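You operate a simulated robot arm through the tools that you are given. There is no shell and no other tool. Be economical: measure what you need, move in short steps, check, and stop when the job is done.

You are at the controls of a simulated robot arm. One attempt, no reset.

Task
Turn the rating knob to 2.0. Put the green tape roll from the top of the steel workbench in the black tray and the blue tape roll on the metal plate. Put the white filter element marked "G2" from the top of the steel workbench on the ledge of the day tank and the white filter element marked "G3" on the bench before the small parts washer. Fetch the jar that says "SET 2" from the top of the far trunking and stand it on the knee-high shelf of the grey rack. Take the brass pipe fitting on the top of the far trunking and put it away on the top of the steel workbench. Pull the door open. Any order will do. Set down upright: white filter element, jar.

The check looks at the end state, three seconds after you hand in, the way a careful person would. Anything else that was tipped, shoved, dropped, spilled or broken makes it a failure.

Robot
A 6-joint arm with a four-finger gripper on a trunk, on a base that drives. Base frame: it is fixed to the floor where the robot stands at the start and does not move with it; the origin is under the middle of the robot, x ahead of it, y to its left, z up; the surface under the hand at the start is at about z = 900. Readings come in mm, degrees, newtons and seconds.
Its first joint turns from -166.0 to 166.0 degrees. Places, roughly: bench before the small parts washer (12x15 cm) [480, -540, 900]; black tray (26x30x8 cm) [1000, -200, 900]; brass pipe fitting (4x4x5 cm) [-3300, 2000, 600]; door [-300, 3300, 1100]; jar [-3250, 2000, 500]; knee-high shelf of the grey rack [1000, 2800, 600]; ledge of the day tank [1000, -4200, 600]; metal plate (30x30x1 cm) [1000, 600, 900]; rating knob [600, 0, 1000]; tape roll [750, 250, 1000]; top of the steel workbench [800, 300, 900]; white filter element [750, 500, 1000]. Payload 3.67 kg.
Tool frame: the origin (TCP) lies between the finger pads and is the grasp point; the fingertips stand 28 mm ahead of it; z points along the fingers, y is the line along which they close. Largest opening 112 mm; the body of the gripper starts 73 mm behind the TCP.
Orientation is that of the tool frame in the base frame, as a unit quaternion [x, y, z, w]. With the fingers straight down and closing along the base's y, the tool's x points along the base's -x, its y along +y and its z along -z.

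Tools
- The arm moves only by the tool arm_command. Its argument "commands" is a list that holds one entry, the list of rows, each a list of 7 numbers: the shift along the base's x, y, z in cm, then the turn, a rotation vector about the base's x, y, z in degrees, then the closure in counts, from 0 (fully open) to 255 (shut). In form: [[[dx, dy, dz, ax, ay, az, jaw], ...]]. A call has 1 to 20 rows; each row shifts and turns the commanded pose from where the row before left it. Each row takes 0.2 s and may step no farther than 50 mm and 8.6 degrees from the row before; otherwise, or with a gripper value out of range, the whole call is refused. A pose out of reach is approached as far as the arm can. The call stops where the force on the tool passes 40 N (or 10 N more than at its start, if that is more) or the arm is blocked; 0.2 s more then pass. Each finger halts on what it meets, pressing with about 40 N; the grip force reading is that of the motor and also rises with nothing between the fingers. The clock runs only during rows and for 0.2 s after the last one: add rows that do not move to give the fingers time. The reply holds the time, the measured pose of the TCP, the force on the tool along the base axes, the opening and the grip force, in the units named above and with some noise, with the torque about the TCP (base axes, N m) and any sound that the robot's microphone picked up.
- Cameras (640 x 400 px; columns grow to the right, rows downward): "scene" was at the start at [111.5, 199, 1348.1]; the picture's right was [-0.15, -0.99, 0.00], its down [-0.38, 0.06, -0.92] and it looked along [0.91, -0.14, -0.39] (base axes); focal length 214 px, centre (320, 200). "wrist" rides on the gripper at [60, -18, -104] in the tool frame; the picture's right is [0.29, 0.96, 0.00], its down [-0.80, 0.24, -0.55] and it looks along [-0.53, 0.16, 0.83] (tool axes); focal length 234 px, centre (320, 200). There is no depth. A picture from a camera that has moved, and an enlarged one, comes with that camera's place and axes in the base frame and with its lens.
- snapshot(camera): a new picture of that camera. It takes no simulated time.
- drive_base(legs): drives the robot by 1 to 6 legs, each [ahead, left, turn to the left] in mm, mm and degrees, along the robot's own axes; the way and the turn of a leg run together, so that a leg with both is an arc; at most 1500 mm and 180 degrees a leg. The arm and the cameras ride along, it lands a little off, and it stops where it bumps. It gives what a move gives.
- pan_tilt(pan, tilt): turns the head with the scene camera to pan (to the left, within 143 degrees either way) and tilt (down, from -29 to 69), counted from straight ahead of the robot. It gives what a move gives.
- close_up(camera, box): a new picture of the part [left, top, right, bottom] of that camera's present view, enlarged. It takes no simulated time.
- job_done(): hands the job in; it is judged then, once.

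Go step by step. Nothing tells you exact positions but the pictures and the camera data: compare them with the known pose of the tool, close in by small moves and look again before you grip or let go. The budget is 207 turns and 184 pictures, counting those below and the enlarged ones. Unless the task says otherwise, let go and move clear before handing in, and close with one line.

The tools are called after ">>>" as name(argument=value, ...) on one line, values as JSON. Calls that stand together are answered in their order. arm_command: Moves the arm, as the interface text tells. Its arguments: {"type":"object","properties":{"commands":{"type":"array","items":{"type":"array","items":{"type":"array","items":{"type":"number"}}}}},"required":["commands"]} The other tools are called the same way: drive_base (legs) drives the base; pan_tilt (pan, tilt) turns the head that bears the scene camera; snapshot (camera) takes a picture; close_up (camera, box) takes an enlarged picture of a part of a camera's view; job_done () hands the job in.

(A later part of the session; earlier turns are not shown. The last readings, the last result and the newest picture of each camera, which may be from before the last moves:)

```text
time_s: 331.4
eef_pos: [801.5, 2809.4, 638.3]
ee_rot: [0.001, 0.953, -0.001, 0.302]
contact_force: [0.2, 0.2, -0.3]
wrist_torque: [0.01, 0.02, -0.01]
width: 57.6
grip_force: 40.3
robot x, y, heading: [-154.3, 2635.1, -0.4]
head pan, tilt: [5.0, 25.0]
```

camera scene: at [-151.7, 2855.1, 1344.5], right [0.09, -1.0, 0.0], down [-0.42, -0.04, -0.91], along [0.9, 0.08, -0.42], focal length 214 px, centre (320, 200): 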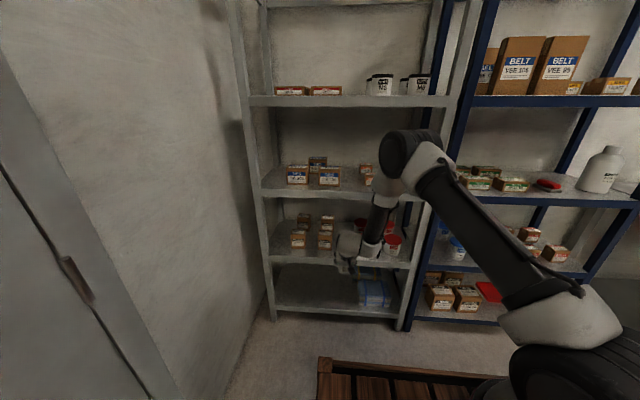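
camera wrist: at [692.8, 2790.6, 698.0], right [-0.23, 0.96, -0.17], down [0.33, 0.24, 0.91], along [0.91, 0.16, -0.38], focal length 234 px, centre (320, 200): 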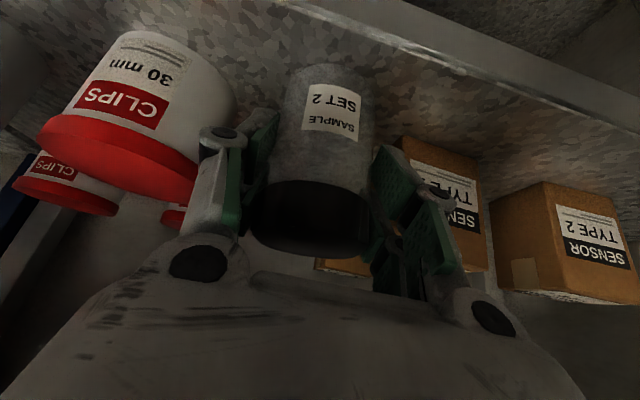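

>>> close_up(camera="scene", box=[310, 215, 390, 275])

>>> arm_command(commands=[[[0, 0, -0.15, 0, 0, 0, 200], [0, 0, -0.1, 0, 0, 0, 200], [0, 0, 0, 0, 0, 0, 200]]])

```text
6.67 times, centred on (350, 245) of scene
camera zoom: at [-40.5, 2854.9, 1344.5], right [0.09, -1.0, 0.0], down [-0.42, -0.04, -0.91], along [0.9, 0.08, -0.42], focal length 1430 px, centre (120, -100)
```

zoom: 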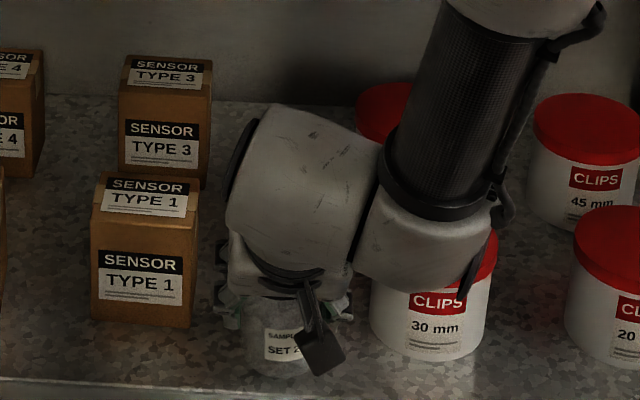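

```text
time_s: 332.2
eef_pos: [801.2, 2808.9, 635.0]
ee_rot: [0.001, 0.953, -0.001, 0.302]
contact_force: [1.1, 1.1, -1.5]
wrist_torque: [0.03, 0.04, 0.03]
width: 57.8
grip_force: 40.0
robot x, y, heading: [-152.3, 2634.0, -0.0]
head pan, tilt: [5.0, 25.0]
```

No contact yet: the shelf is lower than 600 (≈570) and so its edge is deeper (x≈770). I move the jar 25 mm farther in before lowering on.

>>> arm_command(commands=[[[0, 0, 0.8, 0, 0, 0, 200], [1.3, -0.3, 0, 0, 0, 0, 200], [1.3, -0.3, 0, 0, 0, 0, 200], [0, 0, -0.6, 0, 0, 0, 200], [0, 0, 0, 0, 0, 0, 200]]])

>>> snapshot(camera="wrist")

```text
time_s: 333.4
eef_pos: [827.4, 2804.1, 636.0]
ee_rot: [0.001, 0.953, -0.001, 0.303]
contact_force: [0.7, -0.9, 0.3]
wrist_torque: [0.02, 0.04, -0.03]
width: 57.9
grip_force: 39.7
robot x, y, heading: [-150.5, 2631.5, 0.1]
head pan, tilt: [5.0, 25.0]
```

```text
36 pictures are left
camera wrist: at [717.7, 2786.4, 687.0], right [-0.23, 0.96, -0.17], down [0.33, 0.24, 0.91], along [0.91, 0.16, -0.38], focal length 234 px, centre (320, 200)
```

wrist: 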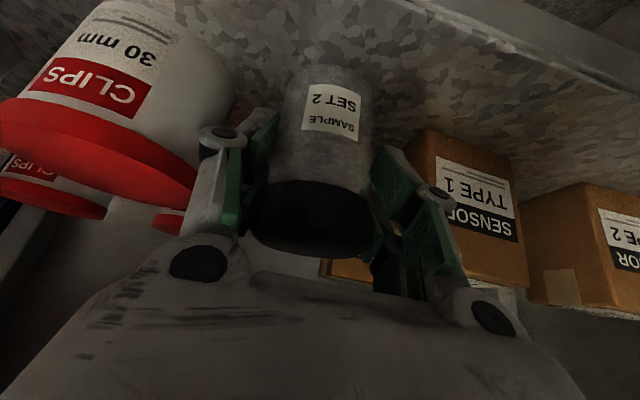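

>>> arm_command(commands=[[[0, 0, -0.2, 0, 0, 0, 200], [0, 0, -0.1, 0, 0, 0, 200], [0, 0, -0.1, 0, 0, 0, 200], [0, 0, 0, 0, 0, 0, 200]]])

>>> arm_command(commands=[[[0, 0, -0.15, 0, 0, 0, 200], [0, 0, -0.1, 0, 0, 0, 200], [0, 0, 0, 0, 0, 0, 200]]])

>>> arm_command(commands=[[[0, 0, -0.15, 0, 0, 0, 200], [0, 0, -0.1, 0, 0, 0, 200], [0, 0, 0, 0, 0, 0, 200]]])

```text
time_s: 334.4
eef_pos: [827.8, 2804.4, 634.2]
ee_rot: [0.001, 0.953, -0.001, 0.302]
contact_force: [0.9, -0.2, 0.0]
wrist_torque: [0.01, 0.02, -0.03]
width: 57.8
grip_force: 39.8
robot x, y, heading: [-152.1, 2635.0, -0.1]
head pan, tilt: [5.0, 25.0]
```

```text
time_s: 335.2
eef_pos: [828.6, 2803.7, 632.5]
ee_rot: [0.001, 0.953, 0.0, 0.303]
contact_force: [-2.2, 1.0, 8.2]
wrist_torque: [0.25, 0.08, 0.03]
width: 58.0
grip_force: 39.5
robot x, y, heading: [-155.5, 2636.0, -0.1]
head pan, tilt: [5.0, 25.0]
```

```text
time_s: 336.0
eef_pos: [828.5, 2802.9, 632.2]
ee_rot: [0.001, 0.952, 0.0, 0.305]
contact_force: [1.3, -3.1, 28.6]
wrist_torque: [0.39, -0.15, -0.05]
width: 58.1
grip_force: 40.0
robot x, y, heading: [-151.3, 2633.0, -0.2]
head pan, tilt: [5.0, 25.0]
```

Contact. Release slightly and withdraw backward.

>>> arm_command(commands=[[[0, 0, 0.15, 0, 0, 0, 200], [0, 0, 0, 0, 0, 0, 110], [0, 0, 0, 0, 0, 0, 84], [0, 0, 0, 0, 0, 0, 84], [-1, 0, 0.6, 0, 0, 0, 84], [-2, 0, 1, 0, 0, 0, 84], [-3, 0, 1, 0, 0, 0, 84], [-3, 0, 1, 0, 0, 0, 84], [-3, 0, 0, 0, 0, 0, 84], [-3, 0, 0, 0, 0, 0, 84], [0, 0, 0, 0, 0, 0, 84]]])

>>> snapshot(camera="wrist")

```text
time_s: 338.4
eef_pos: [685.5, 2805.6, 669.3]
ee_rot: [0.0, 0.954, -0.008, 0.3]
contact_force: [-0.2, -0.4, -0.3]
wrist_torque: [0.04, 0.02, -0.02]
width: 75.1
grip_force: 0.1
out of reach, approached as far as the arm can: row 10
robot x, y, heading: [-152.0, 2634.2, -0.1]
head pan, tilt: [5.0, 25.0]
```

```text
35 pictures are left
camera wrist: at [575.5, 2788.1, 719.8], right [-0.23, 0.96, -0.18], down [0.34, 0.25, 0.91], along [0.91, 0.15, -0.38], focal length 234 px, centre (320, 200)
```

wrist: 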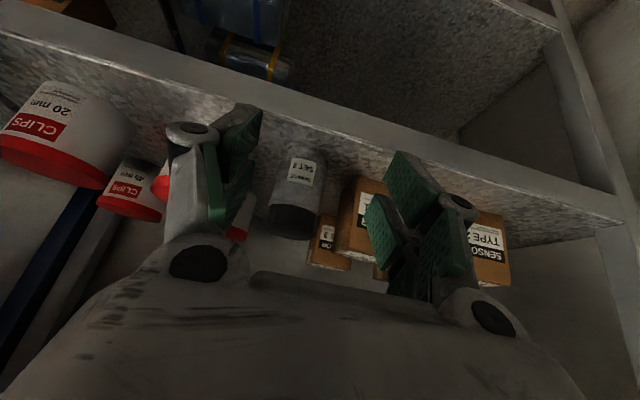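

The jar stands on the shelf. Next the door: raise the arm, back off and face the door to inspect its bolt and handle.

>>> arm_command(commands=[[[0, 0, 4.5, 0, 0, 0, 84], [0, 0, 4.5, 0, 0, 0, 84], [-1, 0, 4.5, 0, 0, 0, 84], [-1.5, 0, 4.5, 0, 0, 0, 84], [-1.5, 0, 4.5, 0, 0, 0, 84], [-1.5, 0, 4.5, 0, 0, 0, 84], [-1.5, 0, 4.5, 0, 0, 0, 84], [0, 0, 0, 0, 0, 0, 84]]])

>>> drive_base(legs=[[-400, -250, 0], [-200, -50, 0], [0, 0, 90]])

>>> pan_tilt(pan=-12, tilt=10)

>>> snapshot(camera="scene")

```text
time_s: 340.2
eef_pos: [612.5, 2807.8, 983.4]
ee_rot: [0.0, 0.953, 0.0, 0.304]
contact_force: [0.9, -0.5, -0.4]
wrist_torque: [-0.02, 0.01, 0.02]
width: 75.2
grip_force: 0.0
robot x, y, heading: [-152.8, 2633.4, -0.2]
head pan, tilt: [5.0, 25.0]
```

```text
time_s: 347.9
eef_pos: [-885.8, 3106.1, 983.4]
ee_rot: [-0.655, 0.692, 0.207, 0.22]
contact_force: [0.1, 0.2, 0.5]
wrist_torque: [-0.02, 0.0, 0.02]
width: 75.3
grip_force: 0.1
robot x, y, heading: [-750.7, 2334.2, 87.2]
head pan, tilt: [5.0, 25.0]
```

```text
time_s: 348.7
eef_pos: [-885.1, 3105.7, 983.5]
ee_rot: [-0.656, 0.691, 0.208, 0.22]
contact_force: [-0.3, -0.5, 0.0]
wrist_torque: [0.02, 0.01, 0.04]
width: 75.2
grip_force: 0.0
robot x, y, heading: [-751.8, 2334.5, 87.0]
head pan, tilt: [-12.0, 10.0]
```

```text
34 pictures are left
camera scene: at [-940.2, 2451.8, 1368.8], right [0.97, -0.26, 0.0], down [-0.05, -0.17, -0.98], along [0.26, 0.95, -0.17], focal length 214 px, centre (320, 200)
```

scene: 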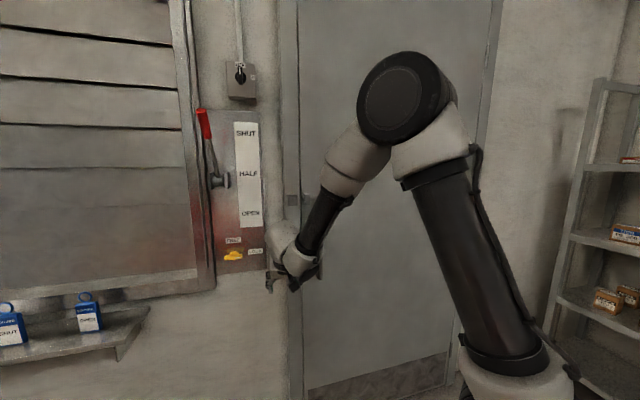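

>>> drive_base(legs=[[0, -380, 3]])

>>> pan_tilt(pan=12, tilt=12)

>>> snapshot(camera="scene")

>>> close_up(camera="scene", box=[230, 180, 390, 300])

```text
time_s: 351.0
eef_pos: [-553.1, 3087.6, 982.1]
ee_rot: [-0.671, 0.677, 0.213, 0.216]
contact_force: [-0.3, -0.1, -0.1]
wrist_torque: [0.02, 0.0, 0.01]
width: 75.3
grip_force: 0.0
robot x, y, heading: [-381.9, 2319.0, 89.6]
head pan, tilt: [-12.0, 10.0]
```

```text
time_s: 351.9
eef_pos: [-552.6, 3086.1, 983.6]
ee_rot: [-0.671, 0.677, 0.213, 0.214]
contact_force: [0.5, 0.8, -0.3]
wrist_torque: [0.03, -0.04, 0.02]
width: 75.5
grip_force: 0.1
robot x, y, heading: [-381.9, 2319.5, 89.5]
head pan, tilt: [12.0, 12.0]
```

```text
33 pictures are left
camera scene: at [-616.8, 2432.2, 1365.6], right [0.98, 0.2, 0.0], down [0.04, -0.2, -0.98], along [-0.19, 0.96, -0.21], focal length 214 px, centre (320, 200)
```

scene: 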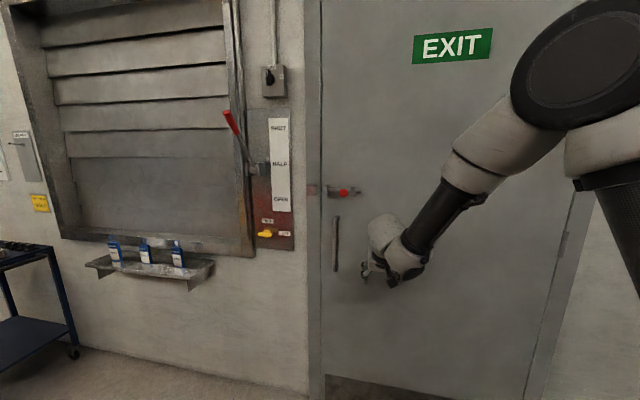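

```text
3.33 times, centred on (310, 240) of scene
camera zoom: at [-616.8, 2432.2, 1365.6], right [0.98, 0.2, 0.0], down [0.04, -0.2, -0.98], along [-0.19, 0.96, -0.21], focal length 715 px, centre (353, 67)
```

zoom: 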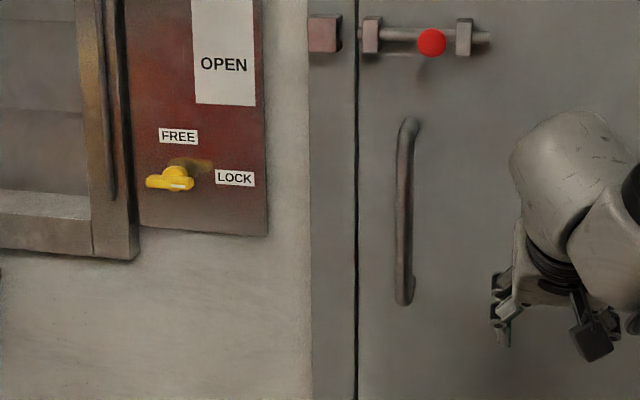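

The bolt is drawn back, so the door is free; the handle bar is at about (-714,3264), z 895–1110. I tilt the hand to nearly horizontal and move in front of the bar.

>>> arm_command(commands=[[[-2, 0, 0.3, 6.67, 0, 0, 60], [-2, 0, 0.3, 6.67, 0, 0, 60], [-2, 0, 0.3, 6.67, 0, 0, 60], [-2, 0, 0.3, 6.67, 0, 0, 60], [-2, 0, 0.3, 6.67, 0, 0, 60], [-2, 0, 0.3, 6.67, 0, 0, 60], [-2, 1, 0.3, 0, 0, 0, 60], [-2.1, 2, 0, 0, 0, 0, 60], [0, 2, 0, 0, 0, 0, 60], [0, 0, 0, 0, 0, 0, 60]]])

>>> close_up(camera="scene", box=[230, 160, 390, 300])

>>> snapshot(camera="wrist")

```text
time_s: 354.1
eef_pos: [-711.7, 3137.4, 1004.1]
ee_rot: [-0.557, 0.564, 0.431, 0.432]
contact_force: [0.0, 0.5, 0.3]
wrist_torque: [-0.03, -0.01, -0.01]
width: 85.6
grip_force: 0.1
robot x, y, heading: [-383.5, 2319.7, 89.4]
head pan, tilt: [12.0, 12.0]
```

```text
2.86 times, centred on (310, 230) of scene
camera zoom: at [-616.9, 2432.1, 1365.6], right [0.98, 0.2, 0.0], down [0.04, -0.2, -0.98], along [-0.2, 0.96, -0.21], focal length 613 px, centre (349, 114)
```

zoom: 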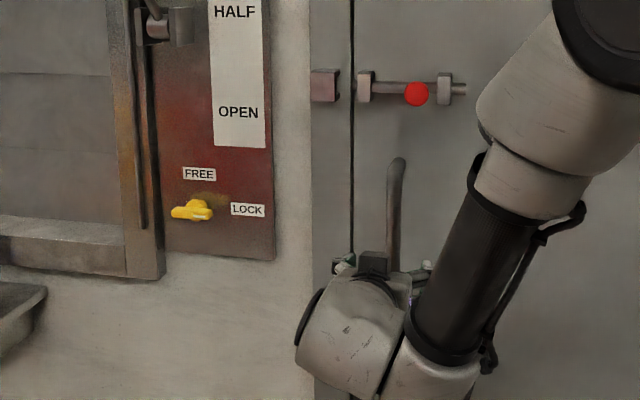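

```text
30 pictures are left
camera wrist: at [-695.8, 3020.0, 971.5], right [-0.96, -0.07, -0.27], down [-0.24, -0.33, 0.91], along [-0.15, 0.94, 0.3], focal length 234 px, centre (320, 200)
```

wrist: 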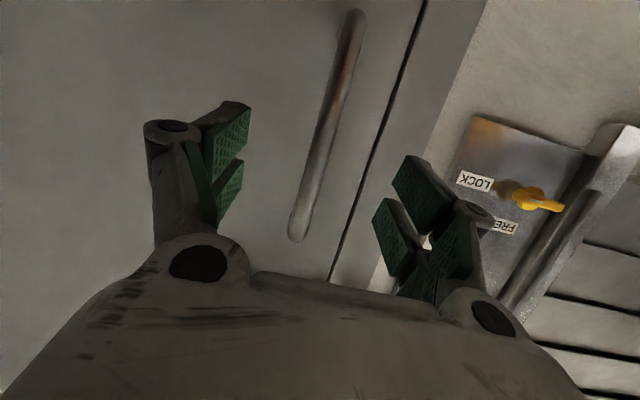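

>>> arm_command(commands=[[[-0.4, 4, 0, 0, 0, 0, 60], [-0.4, 4, 0, 0, 0, 0, 60], [0, 3, 0, 0, 0, 0, 60], [0, 0, 0, 0, 0, 0, 60]]])

>>> snapshot(camera="wrist")

```text
time_s: 355.1
eef_pos: [-722.2, 3248.3, 1000.8]
ee_rot: [-0.556, 0.564, 0.431, 0.432]
contact_force: [1.0, -0.2, 0.3]
wrist_torque: [0.0, -0.02, 0.01]
width: 85.3
grip_force: 0.0
robot x, y, heading: [-381.8, 2318.6, 89.5]
head pan, tilt: [12.0, 12.0]
```

```text
29 pictures are left
camera wrist: at [-705.4, 3131.3, 970.2], right [-0.96, -0.07, -0.27], down [-0.24, -0.33, 0.91], along [-0.15, 0.94, 0.3], focal length 234 px, centre (320, 200)
```

wrist: 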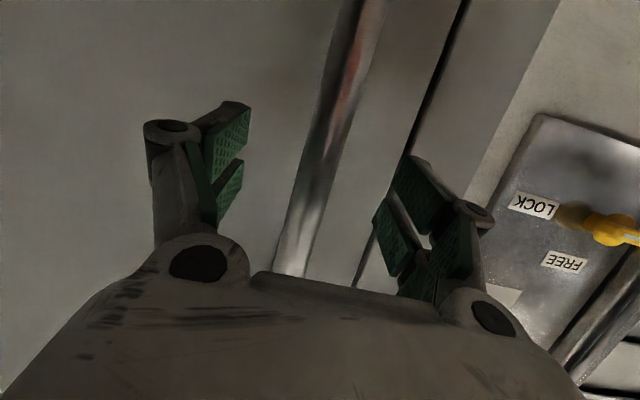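

>>> arm_command(commands=[[[0, 1.4, 0, 0, 0, 0, 60], [0, 0, 0, 0, 0, 0, 140], [0, 0, 0, 0, 0, 0, 240], [0, 0, 0, 0, 0, 0, 255], [0, 0, 0, 0, 0, 0, 255]]])

```text
time_s: 356.3
eef_pos: [-720.1, 3260.3, 1002.1]
ee_rot: [-0.556, 0.564, 0.431, 0.433]
contact_force: [12.0, -1.1, 0.1]
wrist_torque: [0.08, -1.08, -0.07]
width: 20.7
grip_force: 45.3
robot x, y, heading: [-386.0, 2320.0, 89.3]
head pan, tilt: [12.0, 12.0]
```

Gripped. Pull gently along the door's arc.

>>> arm_command(commands=[[[0, -1.5, 0, 0, 0, 1, 255], [0.05, -1.5, 0, 0, 0, 1, 255], [0.1, -1.5, 0, 0, 0, 1, 255], [0.1, -1.5, 0, 0, 0, 1, 255], [0.1, -1.5, 0, 0, 0, 1, 255], [0, 0, 0, 0, 0, 0, 255]]])

```text
time_s: 357.2
eef_pos: [-715.9, 3216.2, 1003.0]
ee_rot: [0.571, -0.55, -0.441, -0.421]
contact_force: [4.1, 5.1, 0.3]
wrist_torque: [-0.59, -0.91, 0.22]
width: 21.0
grip_force: 44.7
robot x, y, heading: [-382.6, 2324.3, 89.5]
head pan, tilt: [12.0, 12.0]
stopped in row 4: the force on the tool passed its limit at 41 N (the readings are from after the stop); the commanded pose is now the measured one
```

>>> arm_command(commands=[[[0.05, -0.7, 0, 0, 0, 0.5, 255], [0.05, -0.7, 0, 0, 0, 0.5, 255], [0.05, -0.7, 0, 0, 0, 0.5, 255], [0.05, -0.7, 0, 0, 0, 0.5, 255], [0.05, -0.7, 0, 0, 0, 0.5, 255], [0.05, -0.7, 0, 0, 0, 0.5, 255], [0.06, -0.7, 0, 0, 0, 0.5, 255], [0.06, -0.7, 0, 0, 0, 0.5, 255], [0.06, -0.7, 0, 0, 0, 0.5, 255], [0.06, -0.7, 0, 0, 0, 0.5, 255], [0.07, -0.7, 0, 0, 0, 0.5, 255], [0.07, -0.7, 0, 0, 0, 0.5, 255], [0.07, -0.7, 0, 0, 0, 0.5, 255], [0, 0, 0, 0, 0, 0, 255]]])

>>> snapshot(camera="scene")

```text
time_s: 358.7
eef_pos: [-707.7, 3172.1, 1002.6]
ee_rot: [0.583, -0.536, -0.451, -0.411]
contact_force: [7.2, 3.6, 3.0]
wrist_torque: [-0.59, -0.89, 0.06]
width: 20.9
grip_force: 45.0
robot x, y, heading: [-382.0, 2319.9, 89.4]
head pan, tilt: [12.0, 12.0]
stopped in row 7: the force on the tool passed its limit at 42 N (the readings are from after the stop); the commanded pose is now the measured one
```

```text
28 pictures are left
camera scene: at [-615.8, 2432.7, 1365.7], right [0.98, 0.2, 0.0], down [0.04, -0.2, -0.98], along [-0.19, 0.96, -0.21], focal length 214 px, centre (320, 200)
```

scene: 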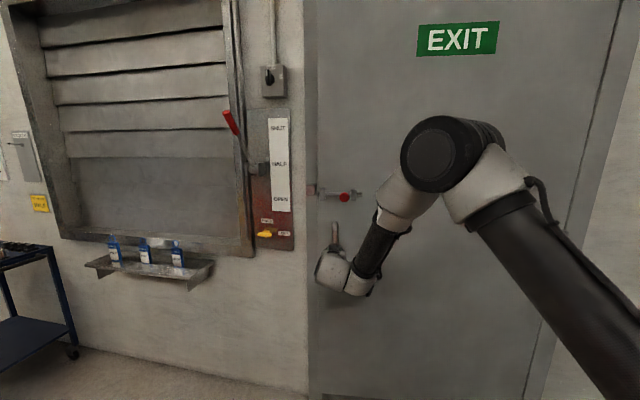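

The door is opening (~6°), with drag. Continue pulling more slowly.

>>> arm_command(commands=[[[0.03, -0.3, 0, 0, 0, 0.2, 255], [0.03, -0.4, 0, 0, 0, 0.27, 255], [0.05, -0.4, 0, 0, 0, 0.27, 255], [0.05, -0.4, 0, 0, 0, 0.27, 255], [0.05, -0.4, 0, 0, 0, 0.27, 255], [0.05, -0.4, 0, 0, 0, 0.27, 255], [0.05, -0.4, 0, 0, 0, 0.27, 255], [0.06, -0.4, 0, 0, 0, 0.27, 255], [0.06, -0.4, 0, 0, 0, 0.27, 255], [0.06, -0.4, 0, 0, 0, 0.27, 255], [0.06, -0.4, 0, 0, 0, 0.27, 255], [0.06, -0.4, 0, 0, 0, 0.27, 255], [0.07, -0.4, 0, 0, 0, 0.27, 255], [0.07, -0.4, 0, 0, 0, 0.27, 255], [0.07, -0.4, 0, 0, 0, 0.27, 255], [0.07, -0.4, 0, 0, 0, 0.27, 255], [0.07, -0.4, 0, 0, 0, 0.27, 255], [0.07, -0.4, 0, 0, 0, 0.27, 255], [0.07, -0.4, 0, 0, 0, 0.27, 255], [0, 0, 0, 0, 0, 0, 255]]])

```text
time_s: 360.4
eef_pos: [-703.0, 3145.7, 1003.4]
ee_rot: [0.591, -0.527, -0.458, -0.403]
contact_force: [5.8, 2.4, 3.4]
wrist_torque: [-0.56, -0.94, 0.09]
width: 20.9
grip_force: 45.4
robot x, y, heading: [-380.5, 2317.5, 89.1]
head pan, tilt: [12.0, 12.0]
stopped in row 8: the force on the tool passed its limit at 41 N (the readings are from after the stop); the commanded pose is now the measured one
```

>>> drive_base(legs=[[-45, -88, 5]])

>>> snapshot(camera="wrist")

```text
time_s: 361.6
eef_pos: [-683.9, 3071.3, 1002.7]
ee_rot: [0.613, -0.501, -0.475, -0.383]
contact_force: [1.5, -1.6, 4.5]
wrist_torque: [0.07, -0.83, 0.02]
width: 21.0
grip_force: 44.7
robot x, y, heading: [-292.1, 2276.2, 94.1]
head pan, tilt: [12.0, 12.0]
```

```text
27 pictures are left
camera wrist: at [-644.0, 2961.5, 970.9], right [-0.92, -0.27, -0.27], down [-0.16, -0.37, 0.91], along [-0.35, 0.89, 0.3], focal length 234 px, centre (320, 200)
```

wrist: 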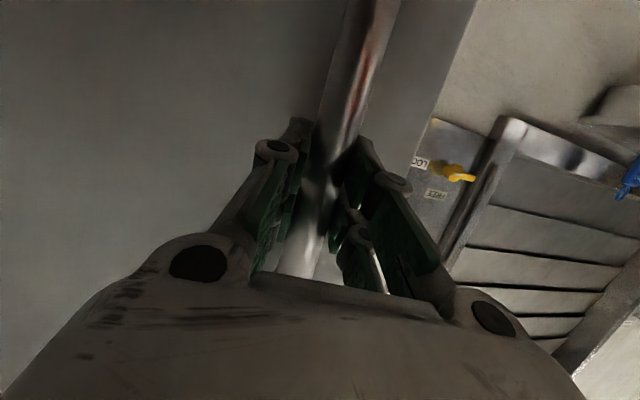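

The arc drive pulls cleanly (door ≈13°). Continue three more arcs of 9°.

>>> drive_base(legs=[[-78.5, -159.5, 9], [-78.5, -159.5, 9]])

>>> drive_base(legs=[[-78.5, -159.5, 9]])

>>> pan_tilt(pan=5, tilt=15)

>>> snapshot(camera="scene")

```text
time_s: 363.4
eef_pos: [-631.7, 2943.3, 1003.0]
ee_rot: [0.654, -0.447, -0.506, -0.342]
contact_force: [-3.0, -1.7, -3.8]
wrist_torque: [0.59, -0.51, 0.11]
width: 20.8
grip_force: 45.0
robot x, y, heading: [-109.9, 2225.8, 104.0]
head pan, tilt: [12.0, 12.0]
stopped in leg 2: the force on the tool passed its limit at 42 N (the readings are from after the stop); the commanded pose is now the measured one
```

```text
time_s: 364.9
eef_pos: [-561.1, 2829.6, 1001.9]
ee_rot: [0.688, -0.394, -0.532, -0.3]
contact_force: [7.2, 4.8, -4.0]
wrist_torque: [0.22, -1.08, -0.09]
width: 20.8
grip_force: 45.1
robot x, y, heading: [66.0, 2204.2, 112.8]
head pan, tilt: [12.0, 12.0]
```

```text
time_s: 365.6
eef_pos: [-561.5, 2828.6, 1002.1]
ee_rot: [0.688, -0.394, -0.531, -0.3]
contact_force: [0.8, 0.9, -1.4]
wrist_torque: [0.58, -0.87, 0.01]
width: 20.9
grip_force: 45.2
robot x, y, heading: [67.5, 2207.5, 112.8]
head pan, tilt: [5.0, 15.0]
```

```text
26 pictures are left
camera scene: at [-184.2, 2217.4, 1360.8], right [0.88, 0.47, 0.0], down [0.12, -0.23, -0.97], along [-0.45, 0.85, -0.26], focal length 214 px, centre (320, 200)
```

scene: 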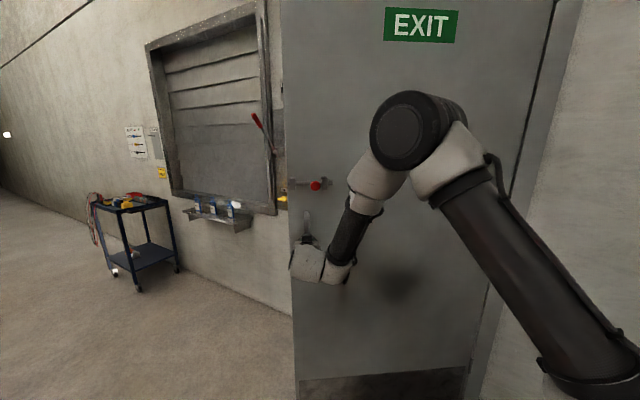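

Door is at about 31°. To keep clear of the rack I continue with legs that back away southward while the hand follows the arc.

>>> drive_base(legs=[[-122.7, 15.4, -3.2]])

>>> drive_base(legs=[[-114.2, -5.7, -3.2]])

>>> snapshot(camera="wrist")

```text
time_s: 366.8
eef_pos: [-493.2, 2747.4, 1002.3]
ee_rot: [0.675, -0.415, -0.522, -0.316]
contact_force: [2.9, 2.8, 0.8]
wrist_torque: [0.69, -0.97, -0.02]
width: 21.2
grip_force: 44.9
robot x, y, heading: [97.4, 2079.5, 110.0]
head pan, tilt: [5.0, 15.0]
```

```text
time_s: 368.0
eef_pos: [-416.1, 2675.0, 1001.9]
ee_rot: [0.663, -0.434, -0.513, -0.33]
contact_force: [7.9, 9.0, 0.4]
wrist_torque: [1.0, -1.15, -0.06]
width: 21.0
grip_force: 45.0
robot x, y, heading: [135.8, 1980.7, 106.4]
head pan, tilt: [5.0, 15.0]
```

```text
25 pictures are left
camera wrist: at [-353.8, 2575.9, 971.0], right [-0.85, -0.46, -0.27], down [-0.08, -0.4, 0.91], along [-0.53, 0.8, 0.3], focal length 234 px, centre (320, 200)
```

wrist: 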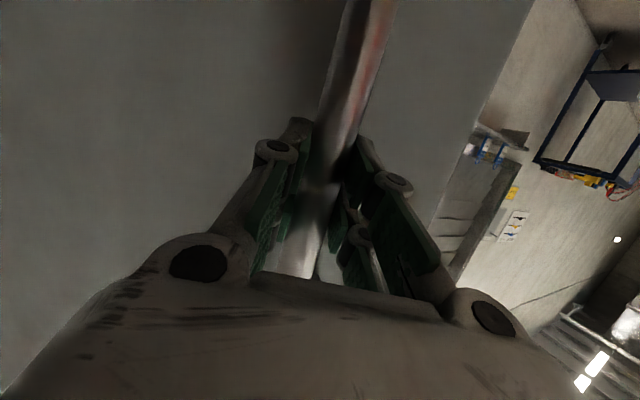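

>>> drive_base(legs=[[-103.4, -22.5, -3.2]])

>>> drive_base(legs=[[-89.7, -36.6, -3.2]])

>>> drive_base(legs=[[-73.4, -47.7, -3.2]])

>>> pan_tilt(pan=10, tilt=15)

>>> snapshot(camera="scene")

```text
time_s: 369.2
eef_pos: [-329.8, 2613.9, 1003.2]
ee_rot: [0.65, -0.452, -0.504, -0.345]
contact_force: [8.3, 12.0, -0.1]
wrist_torque: [1.04, -1.37, -0.06]
width: 21.1
grip_force: 45.2
robot x, y, heading: [178.9, 1887.4, 103.5]
head pan, tilt: [5.0, 15.0]
```

```text
time_s: 370.3
eef_pos: [-231.5, 2561.8, 1003.9]
ee_rot: [0.637, -0.472, -0.492, -0.36]
contact_force: [7.1, 13.1, -1.6]
wrist_torque: [1.03, -1.56, -0.03]
width: 20.9
grip_force: 45.2
robot x, y, heading: [235.4, 1805.8, 100.1]
head pan, tilt: [5.0, 15.0]
```

```text
time_s: 371.8
eef_pos: [-127.5, 2524.0, 1002.4]
ee_rot: [0.622, -0.49, -0.482, -0.376]
contact_force: [1.2, 4.7, -2.2]
wrist_torque: [0.57, -1.5, 0.04]
width: 21.2
grip_force: 45.1
robot x, y, heading: [295.9, 1747.7, 96.9]
head pan, tilt: [5.0, 15.0]
stopped in leg 1: the force on the tool passed its limit at 43 N (the readings are from after the stop); the commanded pose is now the measured one
```

```text
time_s: 372.4
eef_pos: [-127.3, 2522.6, 1002.5]
ee_rot: [0.622, -0.491, -0.482, -0.375]
contact_force: [2.9, 6.2, -3.9]
wrist_torque: [0.44, -1.83, -0.05]
width: 20.8
grip_force: 44.9
robot x, y, heading: [293.6, 1741.8, 96.8]
head pan, tilt: [10.0, 15.0]
```

```text
24 pictures are left
camera scene: at [52.2, 1824.9, 1360.7], right [0.96, 0.29, 0.0], down [0.08, -0.25, -0.97], along [-0.28, 0.92, -0.26], focal length 214 px, centre (320, 200)
```

scene: 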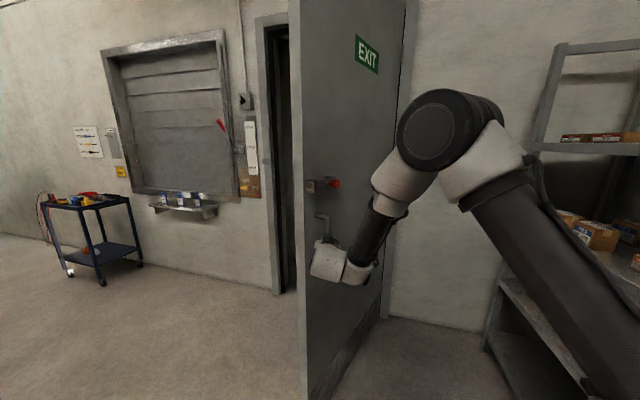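

The door stands open at roughly 67°. Release the bar and back away.

>>> arm_command(commands=[[[0, 0, 0, 0, 0, 0, 180], [0, 0, 0, 0, 0, 0, 150], [0, 0, 0, 0, 0, 0, 150], [0.6, -2.2, 0, 0, 0, 0, 150], [0.7, -2.8, 0, 0, 0, 0, 150], [0.8, -3.5, 0, 0, 0, 0, 150], [0.8, -3.5, 0, 0, 0, 0, 150], [0, 0, 0, 0, 0, 0, 150]]])

>>> drive_base(legs=[[-250, 0, 0]])

>>> snapshot(camera="scene")

```text
time_s: 374.2
eef_pos: [-97.6, 2402.3, 1004.3]
ee_rot: [0.621, -0.491, -0.482, -0.375]
contact_force: [0.0, 0.9, 0.3]
wrist_torque: [-0.02, 0.06, -0.03]
width: 46.3
grip_force: 0.0
robot x, y, heading: [296.8, 1745.7, 96.9]
head pan, tilt: [10.0, 15.0]
```

```text
time_s: 375.7
eef_pos: [-139.0, 2313.8, 1004.3]
ee_rot: [0.634, -0.474, -0.491, -0.362]
contact_force: [-0.6, -1.0, 0.5]
wrist_torque: [-0.01, -0.02, 0.0]
width: 46.2
grip_force: 0.1
robot x, y, heading: [287.4, 1670.5, 99.7]
head pan, tilt: [10.0, 15.0]
stopped in leg 1: the robot was blocked; the commanded pose is now the measured one
```

```text
23 pictures are left
camera scene: at [40.9, 1743.5, 1360.7], right [0.94, 0.34, 0.0], down [0.09, -0.24, -0.97], along [-0.33, 0.91, -0.26], focal length 214 px, centre (320, 200)
```

scene: 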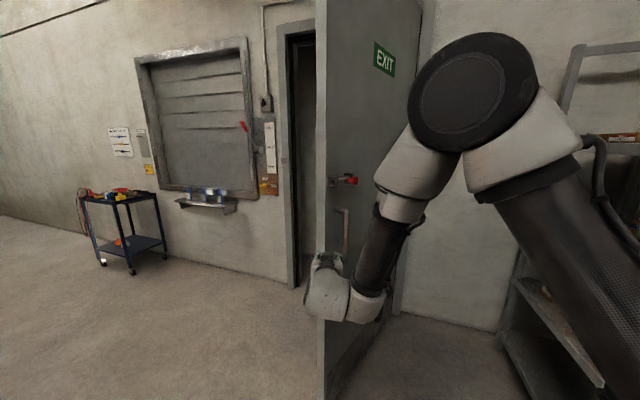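

The door stays open. The base bumped lightly behind (bench end), so I slide west away, then turn toward the trunking.

>>> drive_base(legs=[[25, 0, 0], [84, 493, 0], [0, 0, 80], [1200, 0, 0]])

>>> arm_command(commands=[[[0, 0, 1, 0, -7.5, 0, 0], [0, 0, 1, 0, -7.5, 0, 0], [0, 0, 1, 0, -7.5, 0, 0], [0, 0, 1, 0, -7.5, 0, 0], [0, 0, 1, 0, -7.5, 0, 0], [0, 0, 1, 0, -7.5, 0, 0], [0, 0, 1, 0, -7.5, 0, 0], [0, 0, 1, 0, -7.5, 0, 0], [0, 0, 1, 0, -7.5, 0, 0], [0, 0, 0, 0, -7.5, 0, 0], [0, 0, 0, 0, 0, 0, 0]]])

```text
time_s: 388.1
eef_pos: [-2103.2, 1361.9, 1003.8]
ee_rot: [0.789, 0.054, -0.61, 0.046]
contact_force: [0.5, 0.1, 0.1]
wrist_torque: [0.01, -0.01, 0.02]
width: 46.3
grip_force: 0.0
robot x, y, heading: [-1407.1, 1688.0, -178.7]
head pan, tilt: [10.0, 15.0]
```

```text
time_s: 390.4
eef_pos: [-2102.7, 1361.2, 1093.1]
ee_rot: [0.997, 0.015, -0.002, 0.07]
contact_force: [0.0, 0.9, -0.1]
wrist_torque: [0.0, 0.02, 0.01]
width: 112.1
grip_force: 0.1
robot x, y, heading: [-1411.1, 1688.2, -178.5]
head pan, tilt: [10.0, 15.0]
```

>>> drive_base(legs=[[0, -450, -1.5], [1080, 0, 0]])

>>> arm_command(commands=[[[0, 0, 0, 8, 0, 0, 60], [0, 0, 0, 0, 0, 0, 60]]])

>>> pan_tilt(pan=0, tilt=35)

>>> snapshot(camera="scene")

```text
time_s: 398.3
eef_pos: [-3195.6, 1825.4, 1093.7]
ee_rot: [0.998, 0.003, -0.003, 0.07]
contact_force: [-0.8, -0.5, -0.3]
wrist_torque: [0.0, 0.05, -0.03]
width: 111.8
grip_force: 0.1
robot x, y, heading: [-2491.5, 2134.9, 180.3]
head pan, tilt: [10.0, 15.0]
```

```text
time_s: 398.9
eef_pos: [-3196.3, 1826.7, 1092.2]
ee_rot: [1.0, 0.003, -0.002, 0.0]
contact_force: [0.3, -0.4, 0.2]
wrist_torque: [-0.02, 0.02, 0.01]
width: 85.8
grip_force: 0.1
robot x, y, heading: [-2493.8, 2138.7, 180.1]
head pan, tilt: [10.0, 15.0]
```

```text
time_s: 399.7
eef_pos: [-3195.5, 1825.4, 1093.6]
ee_rot: [1.0, 0.004, -0.004, 0.0]
contact_force: [1.0, -0.2, -0.8]
wrist_torque: [-0.04, -0.03, 0.02]
width: 85.5
grip_force: 0.0
robot x, y, heading: [-2491.8, 2135.0, 180.1]
head pan, tilt: [0.0, 35.0]
```

```text
22 pictures are left
camera scene: at [-2601.8, 1919.8, 1328.8], right [0.0, 1.0, 0.0], down [0.57, 0.0, -0.82], along [-0.82, 0.0, -0.57], focal length 214 px, centre (320, 200)
```

scene: 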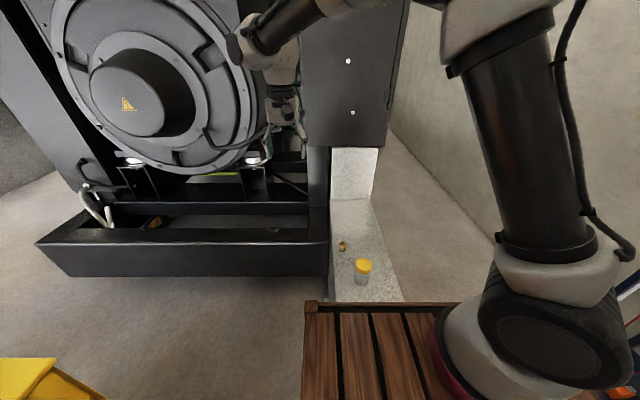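

>>> arm_command(commands=[[[-1, 4.8, 0, 0, 0, 0, 60], [-1, 4.8, 0, 0, 0, 0, 60], [-2, 4.5, 0, 0, 0, 0, 60], [-2, 4.3, 0, 0, 0, 0, 60], [0, 1.3, -4, 0, 0, 0, 60], [0, 0, -5, 0, 0, 0, 60], [0, 0, -5, 0, 0, 0, 60], [0, 0, -5, 0, 0, 0, 60], [0, 0, -5, 0, 0, 0, 60], [0, 0, -4, 0, 0, 0, 60], [0, 0, 0, 0, 0, 0, 60]]])

>>> snapshot(camera="wrist")

```text
time_s: 402.1
eef_pos: [-3258.3, 2024.4, 810.8]
ee_rot: [1.0, 0.004, -0.004, 0.001]
contact_force: [-0.3, 0.4, 0.7]
wrist_torque: [0.02, 0.0, 0.0]
width: 85.7
grip_force: 0.1
robot x, y, heading: [-2492.1, 2138.8, 179.8]
head pan, tilt: [0.0, 35.0]
```

```text
21 pictures are left
camera wrist: at [-3197.8, 2042.3, 913.6], right [0.29, -0.96, 0.0], down [-0.79, -0.24, 0.56], along [-0.53, -0.16, -0.83], focal length 234 px, centre (320, 200)
```

wrist: 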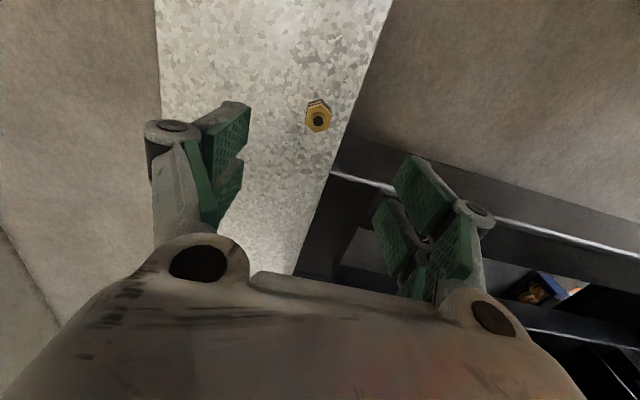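

>>> arm_command(commands=[[[-0.5, 0, -4.5, 0, 0, 0, 107], [0, 0, -4.5, 0, 0, 0, 107], [0, 0, -4.5, 0, 0, 0, 107], [0, 0, -3.2, 0, 0, 0, 107], [0, 0, 0, 0, 0, 0, 107]]])

>>> snapshot(camera="wrist")

>>> close_up(camera="scene", box=[290, 180, 410, 290])

```text
time_s: 403.3
eef_pos: [-3261.0, 2021.8, 645.7]
ee_rot: [1.0, 0.003, -0.004, 0.0]
contact_force: [-0.6, 0.5, 0.1]
wrist_torque: [0.01, 0.01, -0.01]
width: 65.0
grip_force: 0.1
robot x, y, heading: [-2490.9, 2135.5, 179.9]
head pan, tilt: [0.0, 35.0]
```

```text
20 pictures are left
camera wrist: at [-3201.2, 2039.6, 748.3], right [0.29, -0.96, 0.0], down [-0.79, -0.24, 0.56], along [-0.53, -0.16, -0.83], focal length 234 px, centre (320, 200)
```

wrist: 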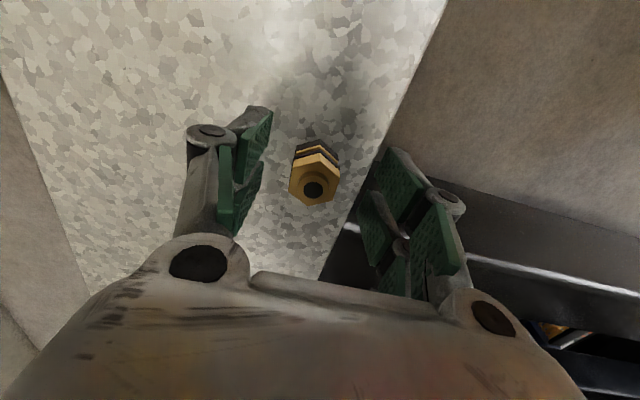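

```text
3.64 times, centred on (350, 235) of scene
camera zoom: at [-2601.8, 1919.9, 1328.7], right [0.0, 1.0, 0.0], down [0.57, 0.0, -0.82], along [-0.82, 0.0, -0.57], focal length 780 px, centre (211, 73)
```

zoom: 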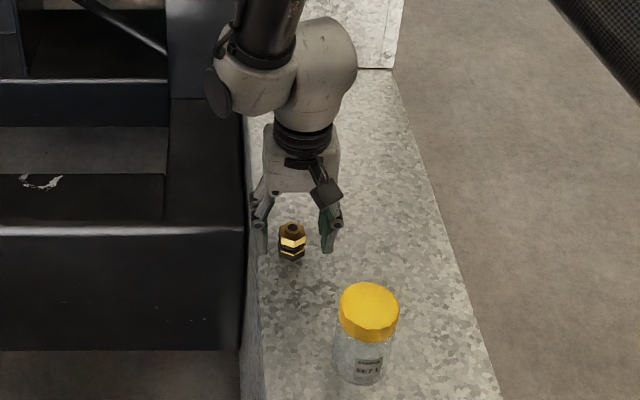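

>>> arm_command(commands=[[[0, 0, -1, 0, 0, 0, 107], [0, 0, -0.4, 0, 0, 0, 107], [0, 0, 0, 0, 0, 0, 180], [0, 0, 0, 0, 0, 0, 230], [0, 0, 0, 0, 0, 0, 230], [0, 0, 0, 0, 0, 0, 230], [0, 0, 4, 0, 0, 0, 230], [0, 0, 5, 0, 0, 0, 230], [0, 0, 0, 0, 0, 0, 230]]])

>>> snapshot(camera="wrist")

```text
time_s: 405.3
eef_pos: [-3259.7, 2020.8, 721.3]
ee_rot: [1.0, 0.004, -0.002, 0.0]
contact_force: [0.2, 0.2, -1.8]
wrist_torque: [0.0, 0.01, 0.01]
width: 30.9
grip_force: 39.5
robot x, y, heading: [-2493.0, 2137.9, 179.9]
head pan, tilt: [0.0, 35.0]
```

```text
18 pictures are left
camera wrist: at [-3198.3, 2038.1, 825.6], right [0.29, -0.96, 0.0], down [-0.79, -0.25, 0.56], along [-0.53, -0.16, -0.83], focal length 234 px, centre (320, 200)
```

wrist: 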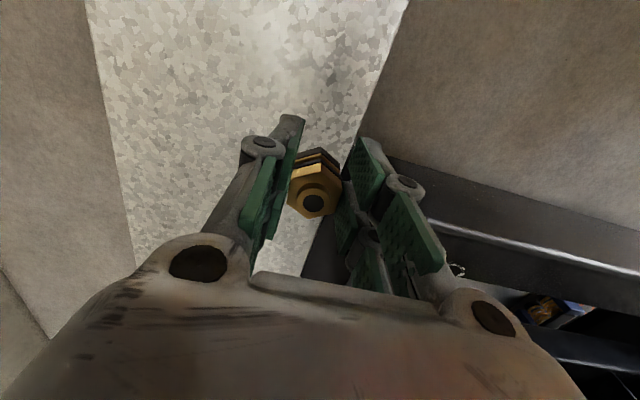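

Brass is held. Lift high and drive back to the workbench, keeping clear of the open door and the floor sign.

>>> arm_command(commands=[[[0, 0, 5, 0, 0, 0, 230], [0, 0, 5, 0, 0, 0, 230], [0, 0, 5, 0, 0, 0, 230], [0, 0, 5, 0, 0, 0, 230], [0, 0, 5, 0, 0, 0, 230], [0, 0, 5, 0, 0, 0, 230], [0, 0, 5, 0, 0, 0, 230], [0, 0, 3, 0, 0, 0, 230], [0, 0, 0, 0, 0, 0, 230]]])

>>> drive_base(legs=[[-1200, 0, 0], [0, 240, 0], [-1000, 0, 0], [0, 0, 180], [100, 0, 0]])

>>> pan_tilt(pan=-60, tilt=35)

>>> snapshot(camera="scene")

```text
time_s: 407.3
eef_pos: [-3261.2, 2023.2, 1103.6]
ee_rot: [1.0, 0.003, -0.002, -0.001]
contact_force: [0.4, -0.4, -1.9]
wrist_torque: [0.0, -0.01, 0.0]
width: 31.2
grip_force: 40.2
robot x, y, heading: [-2493.7, 2140.9, 179.9]
head pan, tilt: [0.0, 35.0]
```

```text
time_s: 428.1
eef_pos: [625.9, 2098.6, 1103.9]
ee_rot: [-0.039, 0.999, 0.0, 0.002]
contact_force: [0.8, 0.4, -1.3]
wrist_torque: [0.01, 0.03, 0.0]
width: 31.0
grip_force: 39.5
robot x, y, heading: [-128.5, 1931.6, 3.7]
head pan, tilt: [0.0, 35.0]
```

```text
time_s: 429.4
eef_pos: [626.3, 2098.4, 1102.0]
ee_rot: [-0.038, 0.999, 0.001, 0.002]
contact_force: [0.0, 0.4, -1.6]
wrist_torque: [0.01, 0.03, 0.01]
width: 31.1
grip_force: 40.3
robot x, y, heading: [-131.8, 1932.5, 3.8]
head pan, tilt: [-60.0, 35.0]
```

```text
17 pictures are left
camera scene: at [-77.7, 2072.3, 1328.8], right [-0.83, -0.56, 0.0], down [-0.32, 0.48, -0.82], along [0.46, -0.68, -0.57], focal length 214 px, centre (320, 200)
```

scene: 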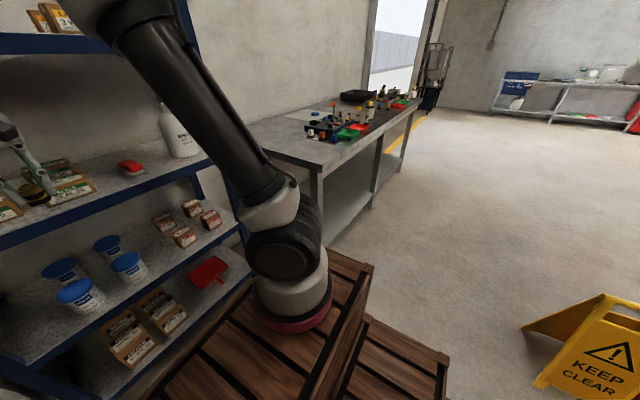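

The hand is close to the rack; I back off a little first, straighten heading, then strafe along the bench.

>>> drive_base(legs=[[-100, 0, 0], [0, 0, -3.8], [0, -1400, 0], [0, -150, 0]])

>>> pan_tilt(pan=-5, tilt=35)

>>> snapshot(camera="scene")

```text
time_s: 438.7
eef_pos: [521.4, 430.7, 1103.6]
ee_rot: [0.009, 1.0, -0.001, 0.003]
contact_force: [0.7, -0.2, -1.7]
wrist_torque: [0.01, 0.02, -0.02]
width: 30.7
grip_force: 40.1
robot x, y, heading: [-247.2, 335.4, -1.7]
head pan, tilt: [-60.0, 35.0]
```

```text
time_s: 439.9
eef_pos: [520.7, 430.1, 1103.1]
ee_rot: [0.009, 1.0, 0.0, 0.003]
contact_force: [-0.2, 0.1, -2.6]
wrist_torque: [-0.02, 0.01, 0.0]
width: 30.9
grip_force: 39.9
robot x, y, heading: [-251.3, 331.3, -1.2]
head pan, tilt: [-5.0, 35.0]
```

```text
16 pictures are left
camera scene: at [-137.6, 537.2, 1328.7], right [-0.11, -0.99, 0.0], down [-0.57, 0.06, -0.82], along [0.81, -0.09, -0.57], focal length 214 px, centre (320, 200)
```

scene: 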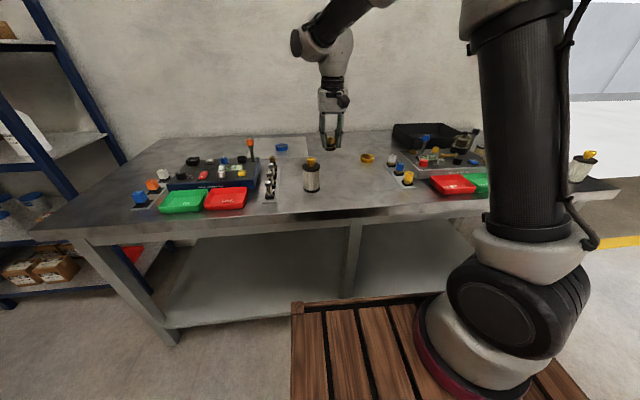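

>>> arm_command(commands=[[[3, -4, 0, 0, 0, 0, 230], [3, -4, 0, 0, 0, 0, 230], [3, -4, 0, 0, 0, 0, 230], [0, 0, -5, 0, 0, 0, 230], [0, 0, -5, 0, 0, 0, 230], [0, 0, -4, 0, 0, 0, 230], [0, 0, -1.5, 0, 0, 0, 230], [0, 0, 0, 0, 0, 0, 230]]])

>>> close_up(camera="scene", box=[280, 110, 400, 210])

```text
time_s: 441.7
eef_pos: [612.1, 312.7, 947.9]
ee_rot: [0.009, 1.0, -0.001, 0.003]
contact_force: [0.1, 1.0, -1.1]
wrist_torque: [-0.05, 0.0, -0.01]
width: 31.0
grip_force: 39.9
robot x, y, heading: [-252.7, 333.0, -1.3]
head pan, tilt: [-5.0, 35.0]
```

```text
4.00 times, centred on (340, 160) of scene
camera zoom: at [-137.6, 537.2, 1328.8], right [-0.11, -0.99, 0.0], down [-0.57, 0.06, -0.82], along [0.81, -0.09, -0.57], focal length 858 px, centre (240, 360)
```

zoom: 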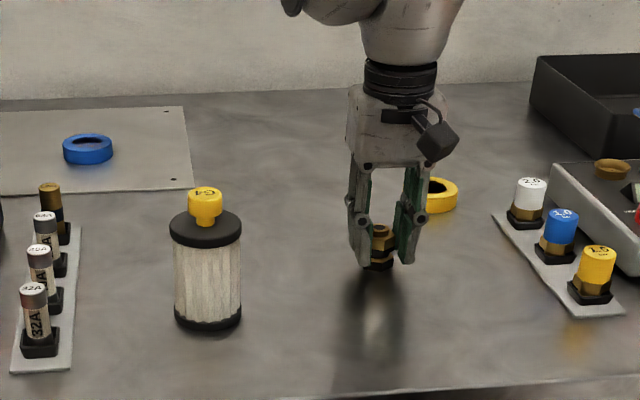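

>>> arm_command(commands=[[[0, 0, -0.4, 0, 0, 0, 230], [0, 0, -0.3, 0, 0, 0, 230], [0, 0, -0.2, 0, 0, 0, 230], [0, 0, 0, 0, 0, 0, 230]]])

>>> arm_command(commands=[[[0, 0, -0.2, 0, 0, 0, 230], [0, 0, -0.1, 0, 0, 0, 230], [0, 0, 0, 0, 0, 0, 230]]])

```text
time_s: 442.7
eef_pos: [610.5, 310.8, 940.6]
ee_rot: [0.009, 1.0, 0.0, 0.004]
contact_force: [5.8, 8.7, 27.8]
wrist_torque: [0.32, -0.71, 0.1]
width: 30.7
grip_force: 39.8
robot x, y, heading: [-249.6, 333.7, -1.5]
head pan, tilt: [-5.0, 35.0]
```

```text
time_s: 443.5
eef_pos: [609.7, 308.8, 936.5]
ee_rot: [0.009, 1.0, -0.001, 0.004]
contact_force: [-3.6, -0.5, 28.9]
wrist_torque: [-0.02, -0.31, 0.01]
width: 30.3
grip_force: 39.6
robot x, y, heading: [-250.3, 335.7, -1.2]
head pan, tilt: [-5.0, 35.0]
```

>>> arm_command(commands=[[[0, 0, 0.1, 0, 0, 0, 230], [0, 0, 0, 0, 0, 0, 180], [0, 0, 0, 0, 0, 0, 110], [0, 0, 0, 0, 0, 0, 110], [0, 0, 3, 0, 0, 0, 110], [0, 0, 5, 0, 0, 0, 110], [0, 0, 5, 0, 0, 0, 110], [0, 0, 4, 0, 0, 0, 110], [-3, 0, 0, 0, 0, 0, 110], [0, 0, 0, 0, 0, 0, 110]]])

>>> snapshot(camera="scene")

>>> close_up(camera="scene", box=[280, 110, 440, 210])

```text
time_s: 445.7
eef_pos: [580.3, 312.2, 1108.2]
ee_rot: [0.009, 1.0, 0.0, 0.003]
contact_force: [0.3, 0.2, 0.4]
wrist_torque: [-0.03, 0.01, -0.02]
width: 63.9
grip_force: 0.1
robot x, y, heading: [-250.0, 336.9, -1.6]
head pan, tilt: [-5.0, 35.0]
```

```text
14 pictures are left
camera scene: at [-137.5, 537.2, 1328.7], right [-0.11, -0.99, 0.0], down [-0.57, 0.06, -0.82], along [0.81, -0.09, -0.57], focal length 214 px, centre (320, 200)
```

scene: 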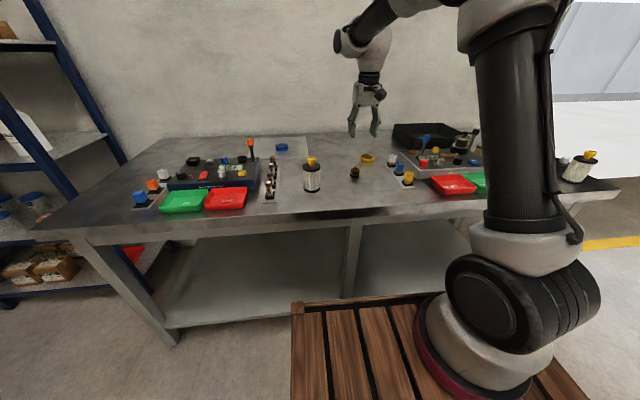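

```text
4.00 times, centred on (360, 160) of scene
camera zoom: at [-137.5, 537.2, 1328.7], right [-0.11, -0.99, 0.0], down [-0.57, 0.06, -0.82], along [0.81, -0.09, -0.57], focal length 858 px, centre (160, 360)
```

zoom: 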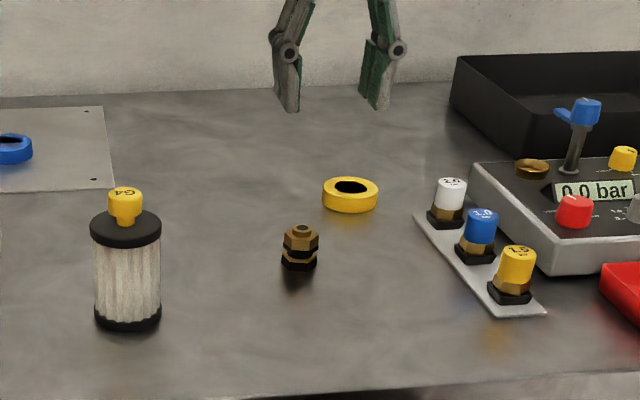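

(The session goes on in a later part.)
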